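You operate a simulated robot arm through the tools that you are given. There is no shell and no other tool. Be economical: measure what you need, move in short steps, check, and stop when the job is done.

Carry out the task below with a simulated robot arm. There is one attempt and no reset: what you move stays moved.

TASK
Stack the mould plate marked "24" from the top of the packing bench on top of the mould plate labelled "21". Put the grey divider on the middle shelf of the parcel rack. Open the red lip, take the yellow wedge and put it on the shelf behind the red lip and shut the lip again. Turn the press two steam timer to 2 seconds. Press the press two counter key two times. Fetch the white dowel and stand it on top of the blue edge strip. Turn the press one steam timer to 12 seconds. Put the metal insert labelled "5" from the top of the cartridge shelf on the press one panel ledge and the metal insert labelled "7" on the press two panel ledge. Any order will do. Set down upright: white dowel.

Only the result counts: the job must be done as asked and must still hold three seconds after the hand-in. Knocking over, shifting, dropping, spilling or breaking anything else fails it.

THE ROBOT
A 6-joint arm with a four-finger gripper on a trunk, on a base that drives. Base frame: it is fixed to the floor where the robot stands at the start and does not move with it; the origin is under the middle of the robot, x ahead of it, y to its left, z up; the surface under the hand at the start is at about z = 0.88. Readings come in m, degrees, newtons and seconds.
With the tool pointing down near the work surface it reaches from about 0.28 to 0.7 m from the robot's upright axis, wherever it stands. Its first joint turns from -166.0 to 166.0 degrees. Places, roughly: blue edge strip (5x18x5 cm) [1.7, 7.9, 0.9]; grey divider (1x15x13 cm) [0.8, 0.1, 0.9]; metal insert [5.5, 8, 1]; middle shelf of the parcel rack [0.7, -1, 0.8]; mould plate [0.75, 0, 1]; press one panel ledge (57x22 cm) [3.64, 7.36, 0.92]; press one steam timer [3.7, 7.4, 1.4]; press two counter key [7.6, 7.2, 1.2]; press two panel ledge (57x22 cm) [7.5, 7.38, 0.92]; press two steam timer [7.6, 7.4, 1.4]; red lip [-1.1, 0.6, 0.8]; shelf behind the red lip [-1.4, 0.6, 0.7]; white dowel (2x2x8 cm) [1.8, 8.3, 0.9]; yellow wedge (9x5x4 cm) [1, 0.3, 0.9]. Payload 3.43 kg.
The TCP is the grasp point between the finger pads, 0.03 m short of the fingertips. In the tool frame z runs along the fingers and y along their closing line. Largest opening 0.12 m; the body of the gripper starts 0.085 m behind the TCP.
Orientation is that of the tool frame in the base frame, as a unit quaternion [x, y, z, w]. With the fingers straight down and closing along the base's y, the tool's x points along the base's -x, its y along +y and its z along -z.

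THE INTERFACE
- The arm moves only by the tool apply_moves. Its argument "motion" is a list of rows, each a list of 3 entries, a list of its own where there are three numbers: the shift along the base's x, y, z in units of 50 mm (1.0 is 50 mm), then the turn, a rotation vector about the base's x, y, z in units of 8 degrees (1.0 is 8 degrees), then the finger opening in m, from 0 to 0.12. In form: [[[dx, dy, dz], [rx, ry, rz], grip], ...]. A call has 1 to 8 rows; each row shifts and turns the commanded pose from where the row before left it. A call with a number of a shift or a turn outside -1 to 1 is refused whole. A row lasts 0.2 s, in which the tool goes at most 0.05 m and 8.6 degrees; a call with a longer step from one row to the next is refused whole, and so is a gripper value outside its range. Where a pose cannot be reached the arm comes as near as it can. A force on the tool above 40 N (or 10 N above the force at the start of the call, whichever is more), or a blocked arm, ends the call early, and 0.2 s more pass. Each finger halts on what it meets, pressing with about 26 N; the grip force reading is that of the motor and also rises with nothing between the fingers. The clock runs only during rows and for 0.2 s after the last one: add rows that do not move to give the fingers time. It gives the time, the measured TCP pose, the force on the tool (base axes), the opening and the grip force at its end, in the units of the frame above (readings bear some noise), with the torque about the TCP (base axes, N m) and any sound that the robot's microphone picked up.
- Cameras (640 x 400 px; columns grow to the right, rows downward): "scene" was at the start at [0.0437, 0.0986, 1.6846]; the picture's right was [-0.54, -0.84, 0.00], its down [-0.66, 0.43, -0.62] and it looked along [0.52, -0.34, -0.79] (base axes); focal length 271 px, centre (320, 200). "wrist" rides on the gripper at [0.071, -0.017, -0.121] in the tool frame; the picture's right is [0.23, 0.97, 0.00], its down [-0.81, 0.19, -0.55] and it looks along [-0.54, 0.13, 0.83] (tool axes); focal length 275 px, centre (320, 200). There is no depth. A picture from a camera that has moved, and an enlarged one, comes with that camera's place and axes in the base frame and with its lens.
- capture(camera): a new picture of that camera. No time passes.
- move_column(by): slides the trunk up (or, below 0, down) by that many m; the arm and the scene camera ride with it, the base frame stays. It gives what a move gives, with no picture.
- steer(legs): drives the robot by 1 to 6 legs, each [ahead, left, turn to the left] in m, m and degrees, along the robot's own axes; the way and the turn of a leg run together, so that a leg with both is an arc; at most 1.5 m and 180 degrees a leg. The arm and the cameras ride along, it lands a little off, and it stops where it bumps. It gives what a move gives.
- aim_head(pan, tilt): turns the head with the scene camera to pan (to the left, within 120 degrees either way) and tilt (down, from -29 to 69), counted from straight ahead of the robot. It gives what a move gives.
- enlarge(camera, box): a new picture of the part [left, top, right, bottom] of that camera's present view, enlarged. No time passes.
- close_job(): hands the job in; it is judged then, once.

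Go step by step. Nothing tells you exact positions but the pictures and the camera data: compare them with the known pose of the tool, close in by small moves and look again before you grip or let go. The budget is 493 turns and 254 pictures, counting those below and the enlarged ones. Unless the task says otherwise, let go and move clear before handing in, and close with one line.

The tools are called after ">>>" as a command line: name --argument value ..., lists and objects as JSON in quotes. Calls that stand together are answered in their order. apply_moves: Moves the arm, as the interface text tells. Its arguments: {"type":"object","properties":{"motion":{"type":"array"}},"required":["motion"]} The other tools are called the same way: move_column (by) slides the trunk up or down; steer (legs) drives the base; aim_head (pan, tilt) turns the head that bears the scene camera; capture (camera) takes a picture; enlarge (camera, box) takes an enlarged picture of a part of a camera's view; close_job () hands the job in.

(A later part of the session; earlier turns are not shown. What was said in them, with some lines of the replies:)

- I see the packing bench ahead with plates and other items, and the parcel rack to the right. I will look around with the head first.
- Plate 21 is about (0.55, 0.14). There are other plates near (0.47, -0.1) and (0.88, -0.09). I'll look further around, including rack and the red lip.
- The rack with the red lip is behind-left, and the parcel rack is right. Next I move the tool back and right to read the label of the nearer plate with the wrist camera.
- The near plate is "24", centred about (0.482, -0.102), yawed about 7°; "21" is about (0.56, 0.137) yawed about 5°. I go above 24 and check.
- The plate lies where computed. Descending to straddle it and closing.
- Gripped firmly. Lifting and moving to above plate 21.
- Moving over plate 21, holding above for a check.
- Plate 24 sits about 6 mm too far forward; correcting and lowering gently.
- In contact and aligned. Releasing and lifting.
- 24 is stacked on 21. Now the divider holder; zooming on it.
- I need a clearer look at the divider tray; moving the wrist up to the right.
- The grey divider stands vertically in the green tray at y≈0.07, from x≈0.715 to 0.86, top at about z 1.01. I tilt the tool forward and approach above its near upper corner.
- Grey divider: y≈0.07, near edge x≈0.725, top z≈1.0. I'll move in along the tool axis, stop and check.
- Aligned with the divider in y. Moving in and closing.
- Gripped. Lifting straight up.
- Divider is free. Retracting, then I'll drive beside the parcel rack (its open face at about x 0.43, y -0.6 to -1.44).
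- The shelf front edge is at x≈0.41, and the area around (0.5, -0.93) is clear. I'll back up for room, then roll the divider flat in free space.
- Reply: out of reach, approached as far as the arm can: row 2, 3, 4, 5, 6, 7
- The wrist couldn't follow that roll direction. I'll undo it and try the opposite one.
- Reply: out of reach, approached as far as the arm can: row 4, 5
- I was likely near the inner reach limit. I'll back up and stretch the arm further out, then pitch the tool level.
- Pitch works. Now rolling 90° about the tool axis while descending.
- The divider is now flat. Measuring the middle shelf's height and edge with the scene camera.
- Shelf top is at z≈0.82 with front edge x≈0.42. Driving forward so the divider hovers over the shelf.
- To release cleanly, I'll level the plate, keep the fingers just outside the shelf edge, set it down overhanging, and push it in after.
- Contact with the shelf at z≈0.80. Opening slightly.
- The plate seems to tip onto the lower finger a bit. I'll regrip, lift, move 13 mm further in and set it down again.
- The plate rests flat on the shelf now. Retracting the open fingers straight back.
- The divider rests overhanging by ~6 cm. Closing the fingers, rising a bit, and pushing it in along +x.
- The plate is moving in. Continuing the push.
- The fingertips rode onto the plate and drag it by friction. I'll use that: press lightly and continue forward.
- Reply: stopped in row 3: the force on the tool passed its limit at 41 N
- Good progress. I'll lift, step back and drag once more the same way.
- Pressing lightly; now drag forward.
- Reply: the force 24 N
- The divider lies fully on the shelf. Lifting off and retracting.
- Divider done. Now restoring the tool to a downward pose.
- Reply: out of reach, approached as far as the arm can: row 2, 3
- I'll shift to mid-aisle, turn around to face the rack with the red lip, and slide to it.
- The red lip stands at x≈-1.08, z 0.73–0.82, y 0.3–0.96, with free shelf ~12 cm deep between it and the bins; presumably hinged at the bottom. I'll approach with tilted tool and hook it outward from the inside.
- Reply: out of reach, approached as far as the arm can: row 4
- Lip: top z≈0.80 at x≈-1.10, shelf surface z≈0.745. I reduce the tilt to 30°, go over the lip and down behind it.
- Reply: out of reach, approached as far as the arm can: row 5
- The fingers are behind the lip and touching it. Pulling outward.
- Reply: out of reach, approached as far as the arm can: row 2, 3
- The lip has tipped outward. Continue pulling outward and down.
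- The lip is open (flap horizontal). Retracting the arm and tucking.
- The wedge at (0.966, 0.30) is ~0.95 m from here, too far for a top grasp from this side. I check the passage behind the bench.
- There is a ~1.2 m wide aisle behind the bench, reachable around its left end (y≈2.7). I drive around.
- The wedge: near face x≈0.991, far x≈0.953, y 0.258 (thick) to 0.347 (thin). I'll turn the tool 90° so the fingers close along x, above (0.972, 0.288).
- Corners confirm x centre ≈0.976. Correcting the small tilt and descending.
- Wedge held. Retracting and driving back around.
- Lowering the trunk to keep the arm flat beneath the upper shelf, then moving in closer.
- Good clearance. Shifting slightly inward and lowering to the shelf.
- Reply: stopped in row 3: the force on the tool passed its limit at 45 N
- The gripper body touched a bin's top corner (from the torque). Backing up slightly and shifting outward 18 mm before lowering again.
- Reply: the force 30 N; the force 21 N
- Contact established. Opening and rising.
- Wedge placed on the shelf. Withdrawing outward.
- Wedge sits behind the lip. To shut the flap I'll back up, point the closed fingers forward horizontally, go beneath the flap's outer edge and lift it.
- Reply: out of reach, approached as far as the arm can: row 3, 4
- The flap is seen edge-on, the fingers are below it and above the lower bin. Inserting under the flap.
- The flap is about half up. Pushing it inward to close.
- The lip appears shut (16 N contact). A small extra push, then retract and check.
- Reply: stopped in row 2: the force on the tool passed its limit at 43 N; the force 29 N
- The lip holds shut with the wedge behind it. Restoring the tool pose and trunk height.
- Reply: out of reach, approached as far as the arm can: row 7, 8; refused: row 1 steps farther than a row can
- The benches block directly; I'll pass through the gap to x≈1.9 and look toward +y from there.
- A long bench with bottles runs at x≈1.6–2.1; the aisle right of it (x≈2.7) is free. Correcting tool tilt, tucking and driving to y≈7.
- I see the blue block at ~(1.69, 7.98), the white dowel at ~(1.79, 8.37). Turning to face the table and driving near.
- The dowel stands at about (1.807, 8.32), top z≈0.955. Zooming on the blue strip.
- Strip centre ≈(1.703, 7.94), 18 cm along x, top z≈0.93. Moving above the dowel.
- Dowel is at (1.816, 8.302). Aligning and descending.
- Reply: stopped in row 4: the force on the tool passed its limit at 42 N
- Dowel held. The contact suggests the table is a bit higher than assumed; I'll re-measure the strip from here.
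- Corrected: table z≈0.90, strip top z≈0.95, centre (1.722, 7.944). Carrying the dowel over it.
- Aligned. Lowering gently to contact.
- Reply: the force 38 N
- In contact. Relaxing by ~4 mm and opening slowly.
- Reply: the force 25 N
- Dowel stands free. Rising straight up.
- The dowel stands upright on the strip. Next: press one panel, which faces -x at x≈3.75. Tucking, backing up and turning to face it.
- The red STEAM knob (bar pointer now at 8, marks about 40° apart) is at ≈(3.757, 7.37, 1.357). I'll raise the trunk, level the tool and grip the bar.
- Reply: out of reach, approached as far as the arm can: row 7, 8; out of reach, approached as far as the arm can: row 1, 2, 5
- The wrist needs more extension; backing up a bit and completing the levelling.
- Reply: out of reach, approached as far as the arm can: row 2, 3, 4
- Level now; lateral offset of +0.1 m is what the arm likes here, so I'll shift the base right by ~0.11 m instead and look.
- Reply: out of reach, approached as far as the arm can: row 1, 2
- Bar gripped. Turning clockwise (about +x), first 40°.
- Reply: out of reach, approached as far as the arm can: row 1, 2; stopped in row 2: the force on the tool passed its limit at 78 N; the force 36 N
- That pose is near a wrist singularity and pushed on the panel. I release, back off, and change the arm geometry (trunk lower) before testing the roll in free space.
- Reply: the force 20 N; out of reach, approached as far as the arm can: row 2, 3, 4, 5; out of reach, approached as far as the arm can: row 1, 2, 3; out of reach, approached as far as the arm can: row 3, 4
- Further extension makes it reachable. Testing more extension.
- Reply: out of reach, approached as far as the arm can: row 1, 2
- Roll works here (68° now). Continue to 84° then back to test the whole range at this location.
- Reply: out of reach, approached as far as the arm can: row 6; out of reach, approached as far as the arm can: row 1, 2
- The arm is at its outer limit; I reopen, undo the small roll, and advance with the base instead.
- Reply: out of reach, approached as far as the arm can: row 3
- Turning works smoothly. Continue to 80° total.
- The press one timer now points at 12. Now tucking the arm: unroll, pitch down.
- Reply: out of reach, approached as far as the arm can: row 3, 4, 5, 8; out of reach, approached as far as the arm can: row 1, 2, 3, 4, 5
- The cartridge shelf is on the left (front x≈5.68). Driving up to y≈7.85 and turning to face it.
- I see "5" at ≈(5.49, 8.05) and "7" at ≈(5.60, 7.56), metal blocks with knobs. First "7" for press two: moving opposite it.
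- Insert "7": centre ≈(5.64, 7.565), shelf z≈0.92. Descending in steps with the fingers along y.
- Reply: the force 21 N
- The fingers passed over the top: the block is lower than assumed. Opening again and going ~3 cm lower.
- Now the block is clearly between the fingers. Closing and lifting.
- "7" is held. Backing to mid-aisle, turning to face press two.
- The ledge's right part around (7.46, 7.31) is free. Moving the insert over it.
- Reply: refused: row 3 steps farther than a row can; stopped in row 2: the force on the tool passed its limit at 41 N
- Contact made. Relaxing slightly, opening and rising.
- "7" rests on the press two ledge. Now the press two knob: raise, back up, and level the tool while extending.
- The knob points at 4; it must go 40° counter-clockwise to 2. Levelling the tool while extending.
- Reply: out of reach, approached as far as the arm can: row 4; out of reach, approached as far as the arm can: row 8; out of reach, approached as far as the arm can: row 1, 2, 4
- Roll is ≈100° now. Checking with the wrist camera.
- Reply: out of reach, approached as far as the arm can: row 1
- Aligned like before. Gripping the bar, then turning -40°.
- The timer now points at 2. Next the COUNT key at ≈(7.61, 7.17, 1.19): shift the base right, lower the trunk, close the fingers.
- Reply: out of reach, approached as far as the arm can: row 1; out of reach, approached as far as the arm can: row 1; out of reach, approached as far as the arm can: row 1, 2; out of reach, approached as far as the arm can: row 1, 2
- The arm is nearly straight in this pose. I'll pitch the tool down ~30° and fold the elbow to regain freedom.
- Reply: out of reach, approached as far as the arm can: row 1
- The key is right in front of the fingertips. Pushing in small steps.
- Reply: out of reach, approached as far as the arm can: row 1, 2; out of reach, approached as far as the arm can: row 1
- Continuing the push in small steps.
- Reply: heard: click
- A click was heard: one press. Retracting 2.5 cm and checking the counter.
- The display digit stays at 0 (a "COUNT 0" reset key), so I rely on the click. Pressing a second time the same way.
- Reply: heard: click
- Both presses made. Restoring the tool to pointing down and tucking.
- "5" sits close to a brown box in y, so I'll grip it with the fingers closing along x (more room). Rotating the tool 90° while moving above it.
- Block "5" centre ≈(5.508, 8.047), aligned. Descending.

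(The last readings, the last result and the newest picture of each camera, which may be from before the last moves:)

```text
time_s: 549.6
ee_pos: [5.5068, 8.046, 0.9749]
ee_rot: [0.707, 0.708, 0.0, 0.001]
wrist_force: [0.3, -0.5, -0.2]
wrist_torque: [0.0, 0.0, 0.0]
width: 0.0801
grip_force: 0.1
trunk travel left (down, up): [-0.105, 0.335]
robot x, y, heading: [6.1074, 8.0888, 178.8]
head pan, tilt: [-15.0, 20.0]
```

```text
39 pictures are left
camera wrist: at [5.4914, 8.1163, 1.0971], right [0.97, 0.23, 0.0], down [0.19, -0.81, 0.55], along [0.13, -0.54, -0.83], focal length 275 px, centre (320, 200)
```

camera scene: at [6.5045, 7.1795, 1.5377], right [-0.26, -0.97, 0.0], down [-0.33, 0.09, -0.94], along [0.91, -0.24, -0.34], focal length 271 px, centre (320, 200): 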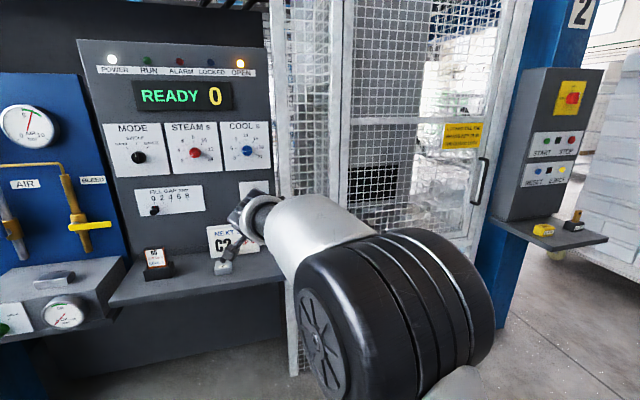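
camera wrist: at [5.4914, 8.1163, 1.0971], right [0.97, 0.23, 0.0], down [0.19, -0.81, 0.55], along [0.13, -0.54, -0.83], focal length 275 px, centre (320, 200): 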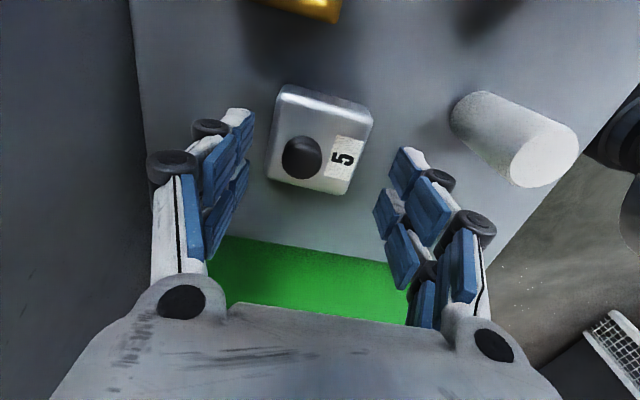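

>>> apply_moves --motion '[[[0, 0.02, -0.5], [0, 0, 0], 0.08], [[0, 0, -0.42], [0, 0, 0], 0.08], [[0, 0, 0], [0, 0, 0], 0.06], [[0, 0, 0], [0, 0, 0], 0.03], [[0, 0, 0], [0, 0, 0], 0.03], [[0, 0, 0], [0, 0, 0], 0.03]]'

>>> apply_moves --motion '[[[0, 0, 0.3], [0, 0, 0], 0.03], [[0, 0, 0.6], [0, 0, 0], 0.03], [[0, 0, 0.9], [0, 0, 0], 0.03], [[0.2, 0, 0.9], [0, 0, 0], 0.03], [[0.5, 0, 0.7], [0, 0, 0], 0.03]]'

>>> capture --camera "wrist"

```text
time_s: 551.0
ee_pos: [5.5073, 8.0475, 0.9283]
ee_rot: [0.707, 0.708, 0.001, 0.002]
wrist_force: [-0.5, -0.5, 2.6]
wrist_torque: [0.04, 0.03, 0.02]
width: 0.0619
grip_force: 26.5
trunk travel left (down, up): [-0.105, 0.335]
robot x, y, heading: [6.1059, 8.0902, 179.1]
head pan, tilt: [-15.0, 20.0]
```

```text
time_s: 552.2
ee_pos: [5.5436, 8.0465, 1.1013]
ee_rot: [0.706, 0.708, 0.001, 0.001]
wrist_force: [0.4, 0.2, -2.9]
wrist_torque: [0.02, 0.07, 0.03]
width: 0.0616
grip_force: 25.8
trunk travel left (down, up): [-0.105, 0.335]
robot x, y, heading: [6.1059, 8.0903, 178.7]
head pan, tilt: [-15.0, 20.0]
```

```text
38 pictures are left
camera wrist: at [5.5286, 8.1173, 1.2219], right [0.97, 0.23, 0.0], down [0.19, -0.81, 0.55], along [0.13, -0.54, -0.83], focal length 275 px, centre (320, 200)
```

wrist: 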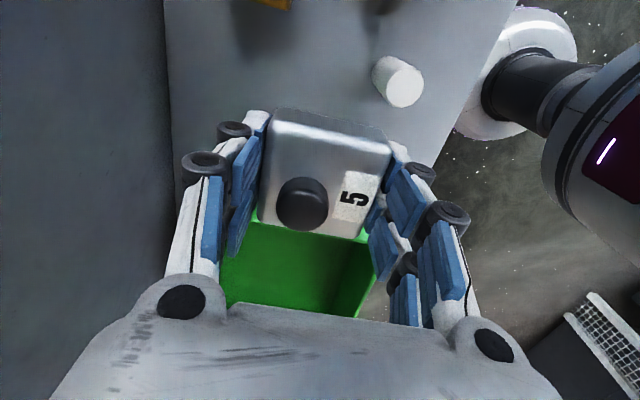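

"5" is held. Tucking and driving back to press one via the same route.

>>> apply_moves --motion '[[[0.7, 0.1, 0.6], [0, 0, 0], 0.03], [[0.8, 0.1, 0.5], [0, 0, 0], 0.03], [[0.8, 0.1, 0.4], [0, 0, 0], 0.03]]'

>>> steer --legs '[[-0.35, 0, 1], [0, 1.5, 0], [0, 1.5, 0], [0, 0.12, 0]]'

```text
time_s: 553.0
ee_pos: [5.6604, 8.0614, 1.1734]
ee_rot: [0.706, 0.708, 0.001, 0.001]
wrist_force: [1.1, -0.2, -2.7]
wrist_torque: [0.01, -0.02, 0.04]
width: 0.0619
grip_force: 26.2
trunk travel left (down, up): [-0.105, 0.335]
robot x, y, heading: [6.1096, 8.0898, 178.8]
head pan, tilt: [-15.0, 20.0]
```

```text
time_s: 570.2
ee_pos: [6.0911, 4.8771, 1.1737]
ee_rot: [0.68, 0.734, 0.001, 0.001]
wrist_force: [0.5, -0.5, -2.2]
wrist_torque: [0.06, 0.03, 0.02]
width: 0.0615
grip_force: 25.6
trunk travel left (down, up): [-0.105, 0.335]
robot x, y, heading: [6.5364, 4.9383, -176.9]
head pan, tilt: [-15.0, 20.0]
```

>>> steer --legs '[[0.5, 0, -3.1], [1.2, 0, 0]]'

>>> steer --legs '[[1.0, 0, 0], [1.1, 0, 0]]'

```text
time_s: 578.7
ee_pos: [4.4315, 4.902, 1.1734]
ee_rot: [0.699, 0.715, 0.0, 0.001]
wrist_force: [-0.2, 0.2, -3.2]
wrist_torque: [0.0, -0.02, 0.01]
width: 0.0619
grip_force: 26.4
trunk travel left (down, up): [-0.105, 0.335]
robot x, y, heading: [4.8769, 4.9406, 179.8]
head pan, tilt: [-15.0, 20.0]
```

```text
time_s: 589.0
ee_pos: [2.3412, 4.8669, 1.1725]
ee_rot: [0.693, 0.721, 0.001, 0.0]
wrist_force: [0.2, 0.1, -3.5]
wrist_torque: [0.01, 0.02, -0.06]
width: 0.0619
grip_force: 26.0
trunk travel left (down, up): [-0.105, 0.335]
robot x, y, heading: [2.7884, 4.9114, -178.9]
head pan, tilt: [-15.0, 20.0]
```

>>> steer --legs '[[0, 0, 178.9], [-0.12, 1.2, 0], [0, 1.2, 0]]'

>>> aim_head --pan 0 --tilt 30

>>> capture --camera "scene"

```text
time_s: 608.4
ee_pos: [2.9289, 7.4096, 1.1726]
ee_rot: [0.749, -0.663, 0.0, 0.0]
wrist_force: [-0.2, 0.8, -3.6]
wrist_torque: [0.01, 0.0, -0.02]
width: 0.0618
grip_force: 26.4
trunk travel left (down, up): [-0.105, 0.335]
robot x, y, heading: [2.4853, 7.3277, 5.7]
head pan, tilt: [-15.0, 20.0]
```

```text
time_s: 609.2
ee_pos: [2.9288, 7.4074, 1.1735]
ee_rot: [0.749, -0.663, -0.001, 0.0]
wrist_force: [-1.5, -0.3, -1.9]
wrist_torque: [-0.02, -0.02, 0.01]
width: 0.062
grip_force: 26.1
trunk travel left (down, up): [-0.105, 0.335]
robot x, y, heading: [2.4842, 7.3291, 5.8]
head pan, tilt: [0.0, 30.0]
```

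```text
37 pictures are left
camera scene: at [2.5436, 7.4719, 1.6216], right [0.1, -1.0, 0.0], down [-0.5, -0.05, -0.87], along [0.86, 0.09, -0.5], focal length 271 px, centre (320, 200)
```

scene: 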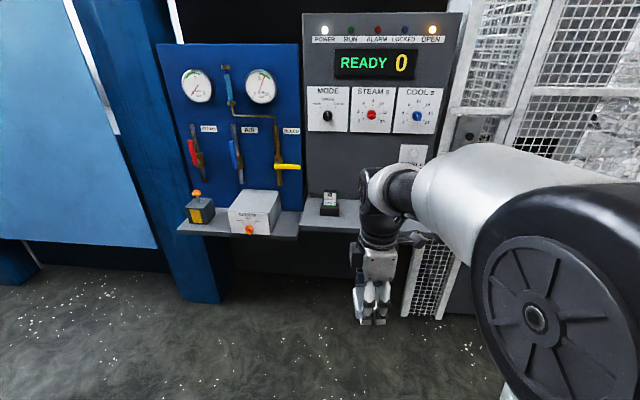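

>>> steer --legs '[[0.45, -0.06, -5.8]]'

>>> capture --camera "scene"

>>> capture --camera "wrist"

```text
time_s: 612.0
ee_pos: [3.3982, 7.3247, 1.1731]
ee_rot: [0.713, -0.701, -0.002, 0.001]
wrist_force: [0.1, -0.1, -3.2]
wrist_torque: [0.01, 0.01, 0.0]
width: 0.062
grip_force: 25.8
trunk travel left (down, up): [-0.105, 0.335]
robot x, y, heading: [2.9445, 7.291, -0.5]
head pan, tilt: [0.0, 30.0]
```

```text
36 pictures are left
camera scene: at [3.0205, 7.4283, 1.6215], right [0.0, -1.0, 0.0], down [-0.5, 0.0, -0.87], along [0.87, 0.0, -0.5], focal length 271 px, centre (320, 200)
```

scene: 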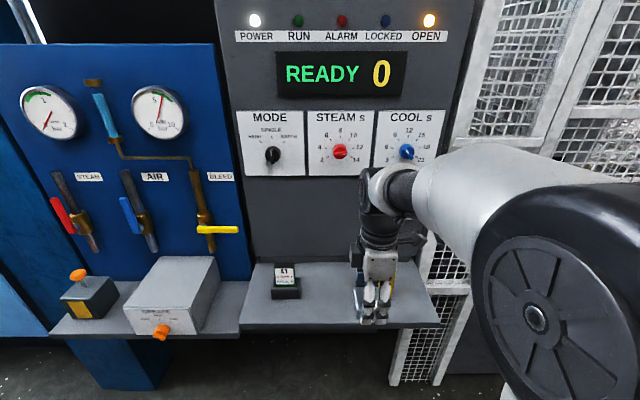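

```text
35 pictures are left
camera wrist: at [3.4164, 7.2527, 1.2939], right [-0.97, -0.25, 0.0], down [-0.2, 0.81, 0.55], along [-0.14, 0.54, -0.83], focal length 275 px, centre (320, 200)
```

wrist: 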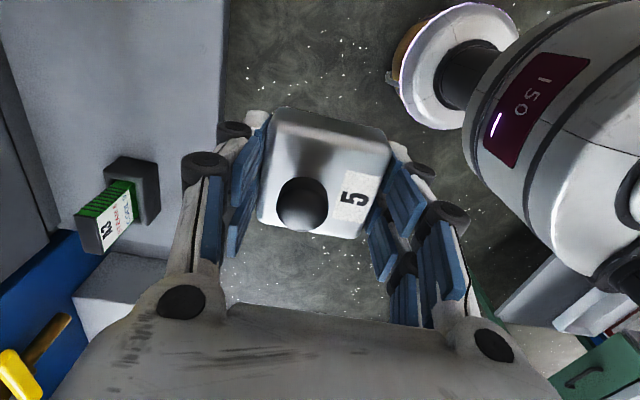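

Free ledge spot around (3.61, 7.39), between the cartridge holder (y≈7.55) and the yellow unit (y≈7.22). Moving over it.

>>> apply_moves --motion '[[[0.84, 0.26, -0.1], [0, 0, 0], 0.03], [[0.84, 0.26, -0.2], [0, 0, 0], 0.03], [[0.84, 0.26, -0.2], [0, 0, 0], 0.03], [[0.84, 0.26, -0.2], [0, 0, 0], 0.03], [[0.84, 0.26, -0.2], [0, 0, 0], 0.03], [[0, 0, -0.8], [0, 0, 0], 0.03]]'

>>> capture --camera "wrist"

>>> capture --camera "scene"

```text
time_s: 613.4
ee_pos: [3.6071, 7.3942, 1.0881]
ee_rot: [0.713, -0.702, -0.001, 0.001]
wrist_force: [0.6, 0.0, -2.6]
wrist_torque: [0.02, -0.01, -0.03]
width: 0.0618
grip_force: 26.2
trunk travel left (down, up): [-0.105, 0.335]
robot x, y, heading: [2.9455, 7.2893, -0.4]
head pan, tilt: [0.0, 30.0]
```

```text
34 pictures are left
camera wrist: at [3.6273, 7.3226, 1.2094], right [-0.97, -0.25, 0.0], down [-0.2, 0.81, 0.55], along [-0.14, 0.54, -0.83], focal length 275 px, centre (320, 200)
```

wrist: 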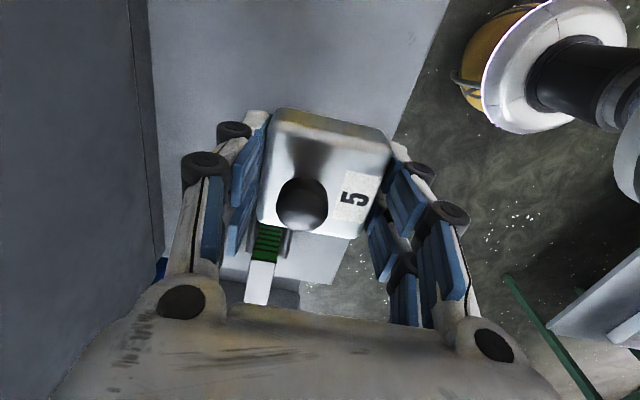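

```text
33 pictures are left
camera scene: at [3.0195, 7.4283, 1.6217], right [0.0, -1.0, 0.0], down [-0.5, 0.0, -0.87], along [0.87, 0.0, -0.5], focal length 271 px, centre (320, 200)
```

scene: 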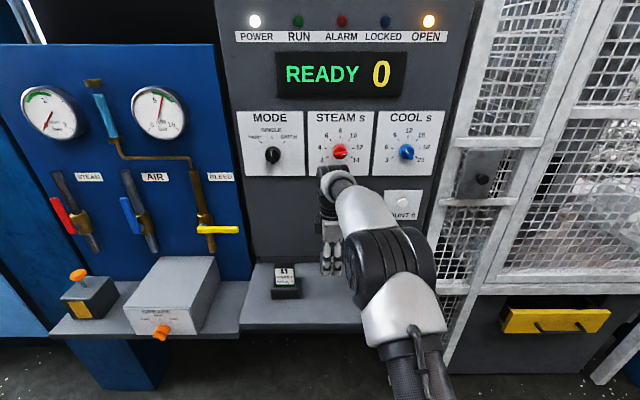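

Position is good. Lowering.

>>> apply_moves --motion '[[[0.05, 0, -0.8], [0, 0, 0], 0.03], [[0, 0, -0.8], [0, 0, 0], 0.03], [[0, 0, -0.6], [0, 0, 0], 0.03], [[0, 0, -0.4], [0, 0, 0], 0.03], [[0, 0, 0], [0, 0, 0], 0.03]]'

>>> apply_moves --motion '[[[0, 0, -0.06], [0, 0, 0], 0.03], [[0, 0, 0], [0, 0, 0], 0.03]]'

>>> apply_moves --motion '[[[0, 0, -0.06], [0, 0, 0], 0.03], [[0, 0, 0], [0, 0, 0], 0.03]]'

```text
time_s: 614.6
ee_pos: [3.6093, 7.3888, 0.9596]
ee_rot: [0.713, -0.701, 0.0, 0.0]
wrist_force: [0.2, 0.0, -3.0]
wrist_torque: [0.01, -0.01, -0.03]
width: 0.0618
grip_force: 26.0
trunk travel left (down, up): [-0.105, 0.335]
robot x, y, heading: [2.9451, 7.2898, -0.5]
head pan, tilt: [0.0, 30.0]
```

```text
time_s: 615.2
ee_pos: [3.6104, 7.3889, 0.9567]
ee_rot: [0.713, -0.701, 0.0, 0.001]
wrist_force: [0.9, 0.2, -1.7]
wrist_torque: [0.01, 0.03, 0.0]
width: 0.0618
grip_force: 25.6
trunk travel left (down, up): [-0.105, 0.335]
robot x, y, heading: [2.9489, 7.2909, -0.0]
head pan, tilt: [0.0, 30.0]
```

```text
time_s: 615.8
ee_pos: [3.6095, 7.3883, 0.953]
ee_rot: [0.713, -0.701, -0.001, 0.0]
wrist_force: [-0.7, 0.3, -3.3]
wrist_torque: [0.01, -0.02, 0.01]
width: 0.0621
grip_force: 25.6
trunk travel left (down, up): [-0.105, 0.335]
robot x, y, heading: [2.9465, 7.2926, -0.0]
head pan, tilt: [0.0, 30.0]
```

>>> apply_moves --motion '[[[0, 0, -0.05], [0, 0, 0], 0.03], [[0, 0, 0], [0, 0, 0], 0.03]]'

>>> apply_moves --motion '[[[0, 0, -0.04], [0, 0, 0], 0.03], [[0, 0, 0], [0, 0, 0], 0.03]]'

```text
time_s: 616.4
ee_pos: [3.6088, 7.3891, 0.9497]
ee_rot: [0.713, -0.701, 0.0, 0.001]
wrist_force: [-0.2, 0.0, -2.5]
wrist_torque: [-0.02, -0.01, -0.01]
width: 0.0618
grip_force: 26.2
trunk travel left (down, up): [-0.105, 0.335]
robot x, y, heading: [2.9503, 7.291, -0.1]
head pan, tilt: [0.0, 30.0]
```

```text
time_s: 617.0
ee_pos: [3.6089, 7.3879, 0.9496]
ee_rot: [0.713, -0.701, 0.0, 0.001]
wrist_force: [-0.8, -1.8, 9.7]
wrist_torque: [-0.09, 0.33, 0.03]
width: 0.0618
grip_force: 25.4
trunk travel left (down, up): [-0.105, 0.335]
robot x, y, heading: [2.9493, 7.2901, -0.3]
head pan, tilt: [0.0, 30.0]
```

Contact. Opening and rising.

>>> apply_moves --motion '[[[0, 0, 0.02], [0, 0, 0], 0.06], [[0, 0, 0], [0, 0, 0], 0.072], [[0, 0, 0], [0, 0, 0], 0.08], [[0, 0, 0], [0, 0, 0], 0.08], [[0, 0, 0.4], [0, 0, 0], 0.08], [[0, 0, 0.8], [0, 0, 0], 0.08], [[0, 0, 0.9], [0, 0, 0], 0.08], [[0, 0, 0.9], [0, 0, 0], 0.08]]'

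>>> apply_moves --motion '[[[-0.8, 0, 0.4], [0, 0, 0], 0.08], [[-0.9, 0, 0], [0, 0, 0], 0.08], [[-0.9, 0, 0], [0, 0, 0], 0.08], [[-0.9, 0, 0], [0, 0, 0], 0.08]]'

>>> steer --legs '[[-0.25, 0, 0]]'

>>> capture --camera "scene"

```text
time_s: 618.8
ee_pos: [3.6099, 7.3881, 1.1]
ee_rot: [0.713, -0.701, -0.001, 0.001]
wrist_force: [-0.6, 0.6, -0.7]
wrist_torque: [-0.02, -0.02, -0.01]
width: 0.0802
grip_force: 0.1
trunk travel left (down, up): [-0.105, 0.335]
robot x, y, heading: [2.9464, 7.2909, -0.3]
head pan, tilt: [0.0, 30.0]
```

```text
time_s: 619.8
ee_pos: [3.4273, 7.3908, 1.1205]
ee_rot: [0.713, -0.701, -0.001, 0.001]
wrist_force: [-0.2, 0.7, -0.2]
wrist_torque: [0.01, -0.02, 0.0]
width: 0.0801
grip_force: 0.0
trunk travel left (down, up): [-0.105, 0.335]
robot x, y, heading: [2.9472, 7.2915, -0.1]
head pan, tilt: [0.0, 30.0]
```

```text
time_s: 621.6
ee_pos: [3.1757, 7.3903, 1.1213]
ee_rot: [0.71, -0.704, -0.001, 0.001]
wrist_force: [-0.4, -0.5, -0.3]
wrist_torque: [-0.01, -0.02, 0.02]
width: 0.0801
grip_force: 0.0
trunk travel left (down, up): [-0.105, 0.335]
robot x, y, heading: [2.6924, 7.2915, -0.9]
head pan, tilt: [0.0, 30.0]
```

```text
32 pictures are left
camera scene: at [2.7651, 7.43, 1.6217], right [-0.01, -1.0, 0.0], down [-0.5, 0.01, -0.87], along [0.87, -0.01, -0.5], focal length 271 px, centre (320, 200)
```

scene: 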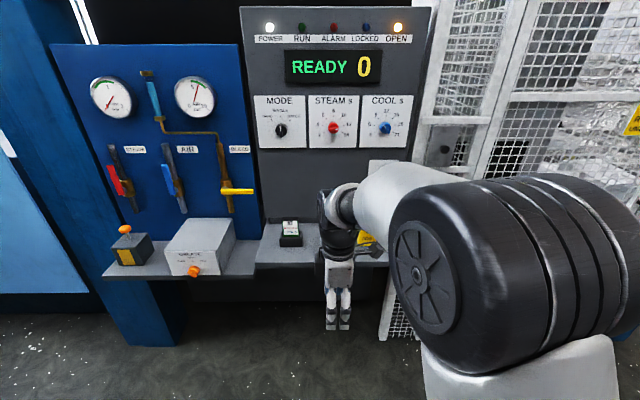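

>>> enlarge --camera "scene" --box '[300, 90, 370, 150]'

>>> apply_moves --motion '[[[0, -0.9, 0.2], [0, 0, 0], 0.08], [[0, -0.9, 0.2], [0, 0, 0], 0.08], [[0, -0.9, 0.2], [0, 0, 0], 0.08], [[0, -0.9, 0.2], [0, 0, 0], 0.08]]'

>>> enlarge --camera "scene" --box '[240, 190, 420, 290]'

```text
6.67 times, centred on (335, 120) of scene
camera zoom: at [2.7651, 7.43, 1.6217], right [-0.01, -1.0, 0.0], down [-0.5, 0.01, -0.87], along [0.87, -0.01, -0.5], focal length 1806 px, centre (220, 733)
```

zoom: 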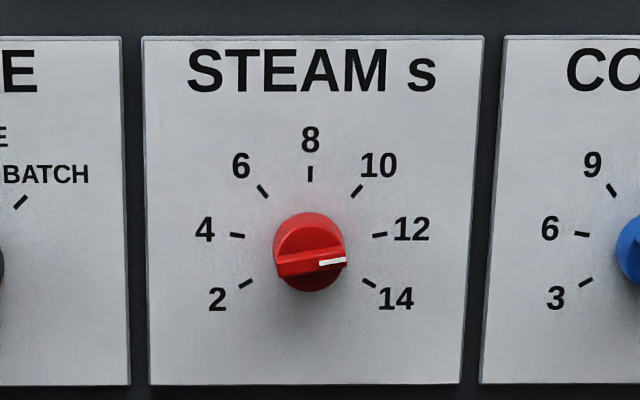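

```text
time_s: 622.6
ee_pos: [3.1747, 7.2104, 1.155]
ee_rot: [0.71, -0.704, -0.001, 0.001]
wrist_force: [0.3, 0.3, 0.0]
wrist_torque: [0.02, -0.03, -0.01]
width: 0.0802
grip_force: 0.0
trunk travel left (down, up): [-0.105, 0.335]
robot x, y, heading: [2.6964, 7.2922, -0.6]
head pan, tilt: [0.0, 30.0]
```

```text
3.56 times, centred on (330, 240) of scene
camera zoom: at [2.7661, 7.429, 1.6217], right [-0.01, -1.0, 0.0], down [-0.5, 0.01, -0.87], along [0.87, -0.01, -0.5], focal length 963 px, centre (284, 58)
```

zoom: 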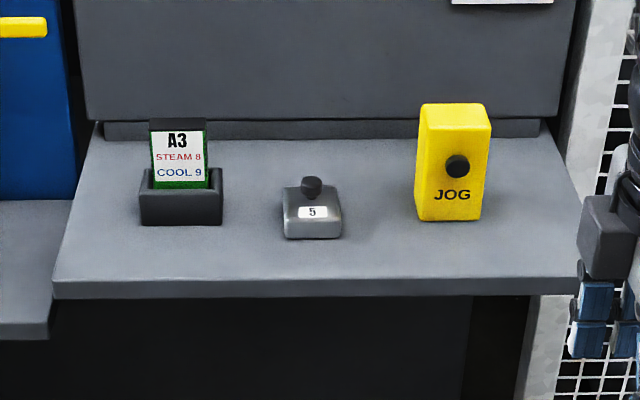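

Everything at press one looks right. A final glance at the dowel.

>>> aim_head --pan 120 --tilt 30

>>> capture --camera "scene"

```text
time_s: 624.6
ee_pos: [3.1747, 7.2121, 1.155]
ee_rot: [0.71, -0.704, 0.0, 0.001]
wrist_force: [-0.2, -0.8, -0.2]
wrist_torque: [0.01, -0.01, -0.01]
width: 0.0801
grip_force: 0.1
trunk travel left (down, up): [-0.105, 0.335]
robot x, y, heading: [2.6892, 7.2921, -0.6]
head pan, tilt: [120.0, 30.0]
```

```text
29 pictures are left
camera scene: at [2.6315, 7.51, 1.6216], right [0.87, 0.49, 0.0], down [0.24, -0.44, -0.87], along [-0.42, 0.76, -0.5], focal length 271 px, centre (320, 200)
```

scene: 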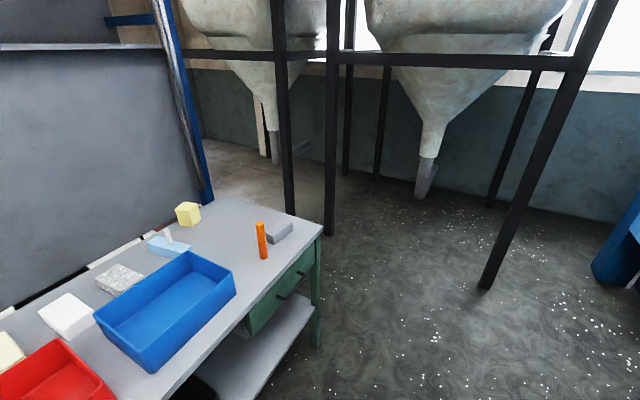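

The dowel still stands on the blue strip, and every other part of the job is in place. I'm handing in.

>>> close_job

```text
The job is handed in.
```

I finished every part of the task and handed the job in; the one thing I could not confirm on screen is the press two counter key, since the display stayed at 0. I counted those two presses by the click heard each time.
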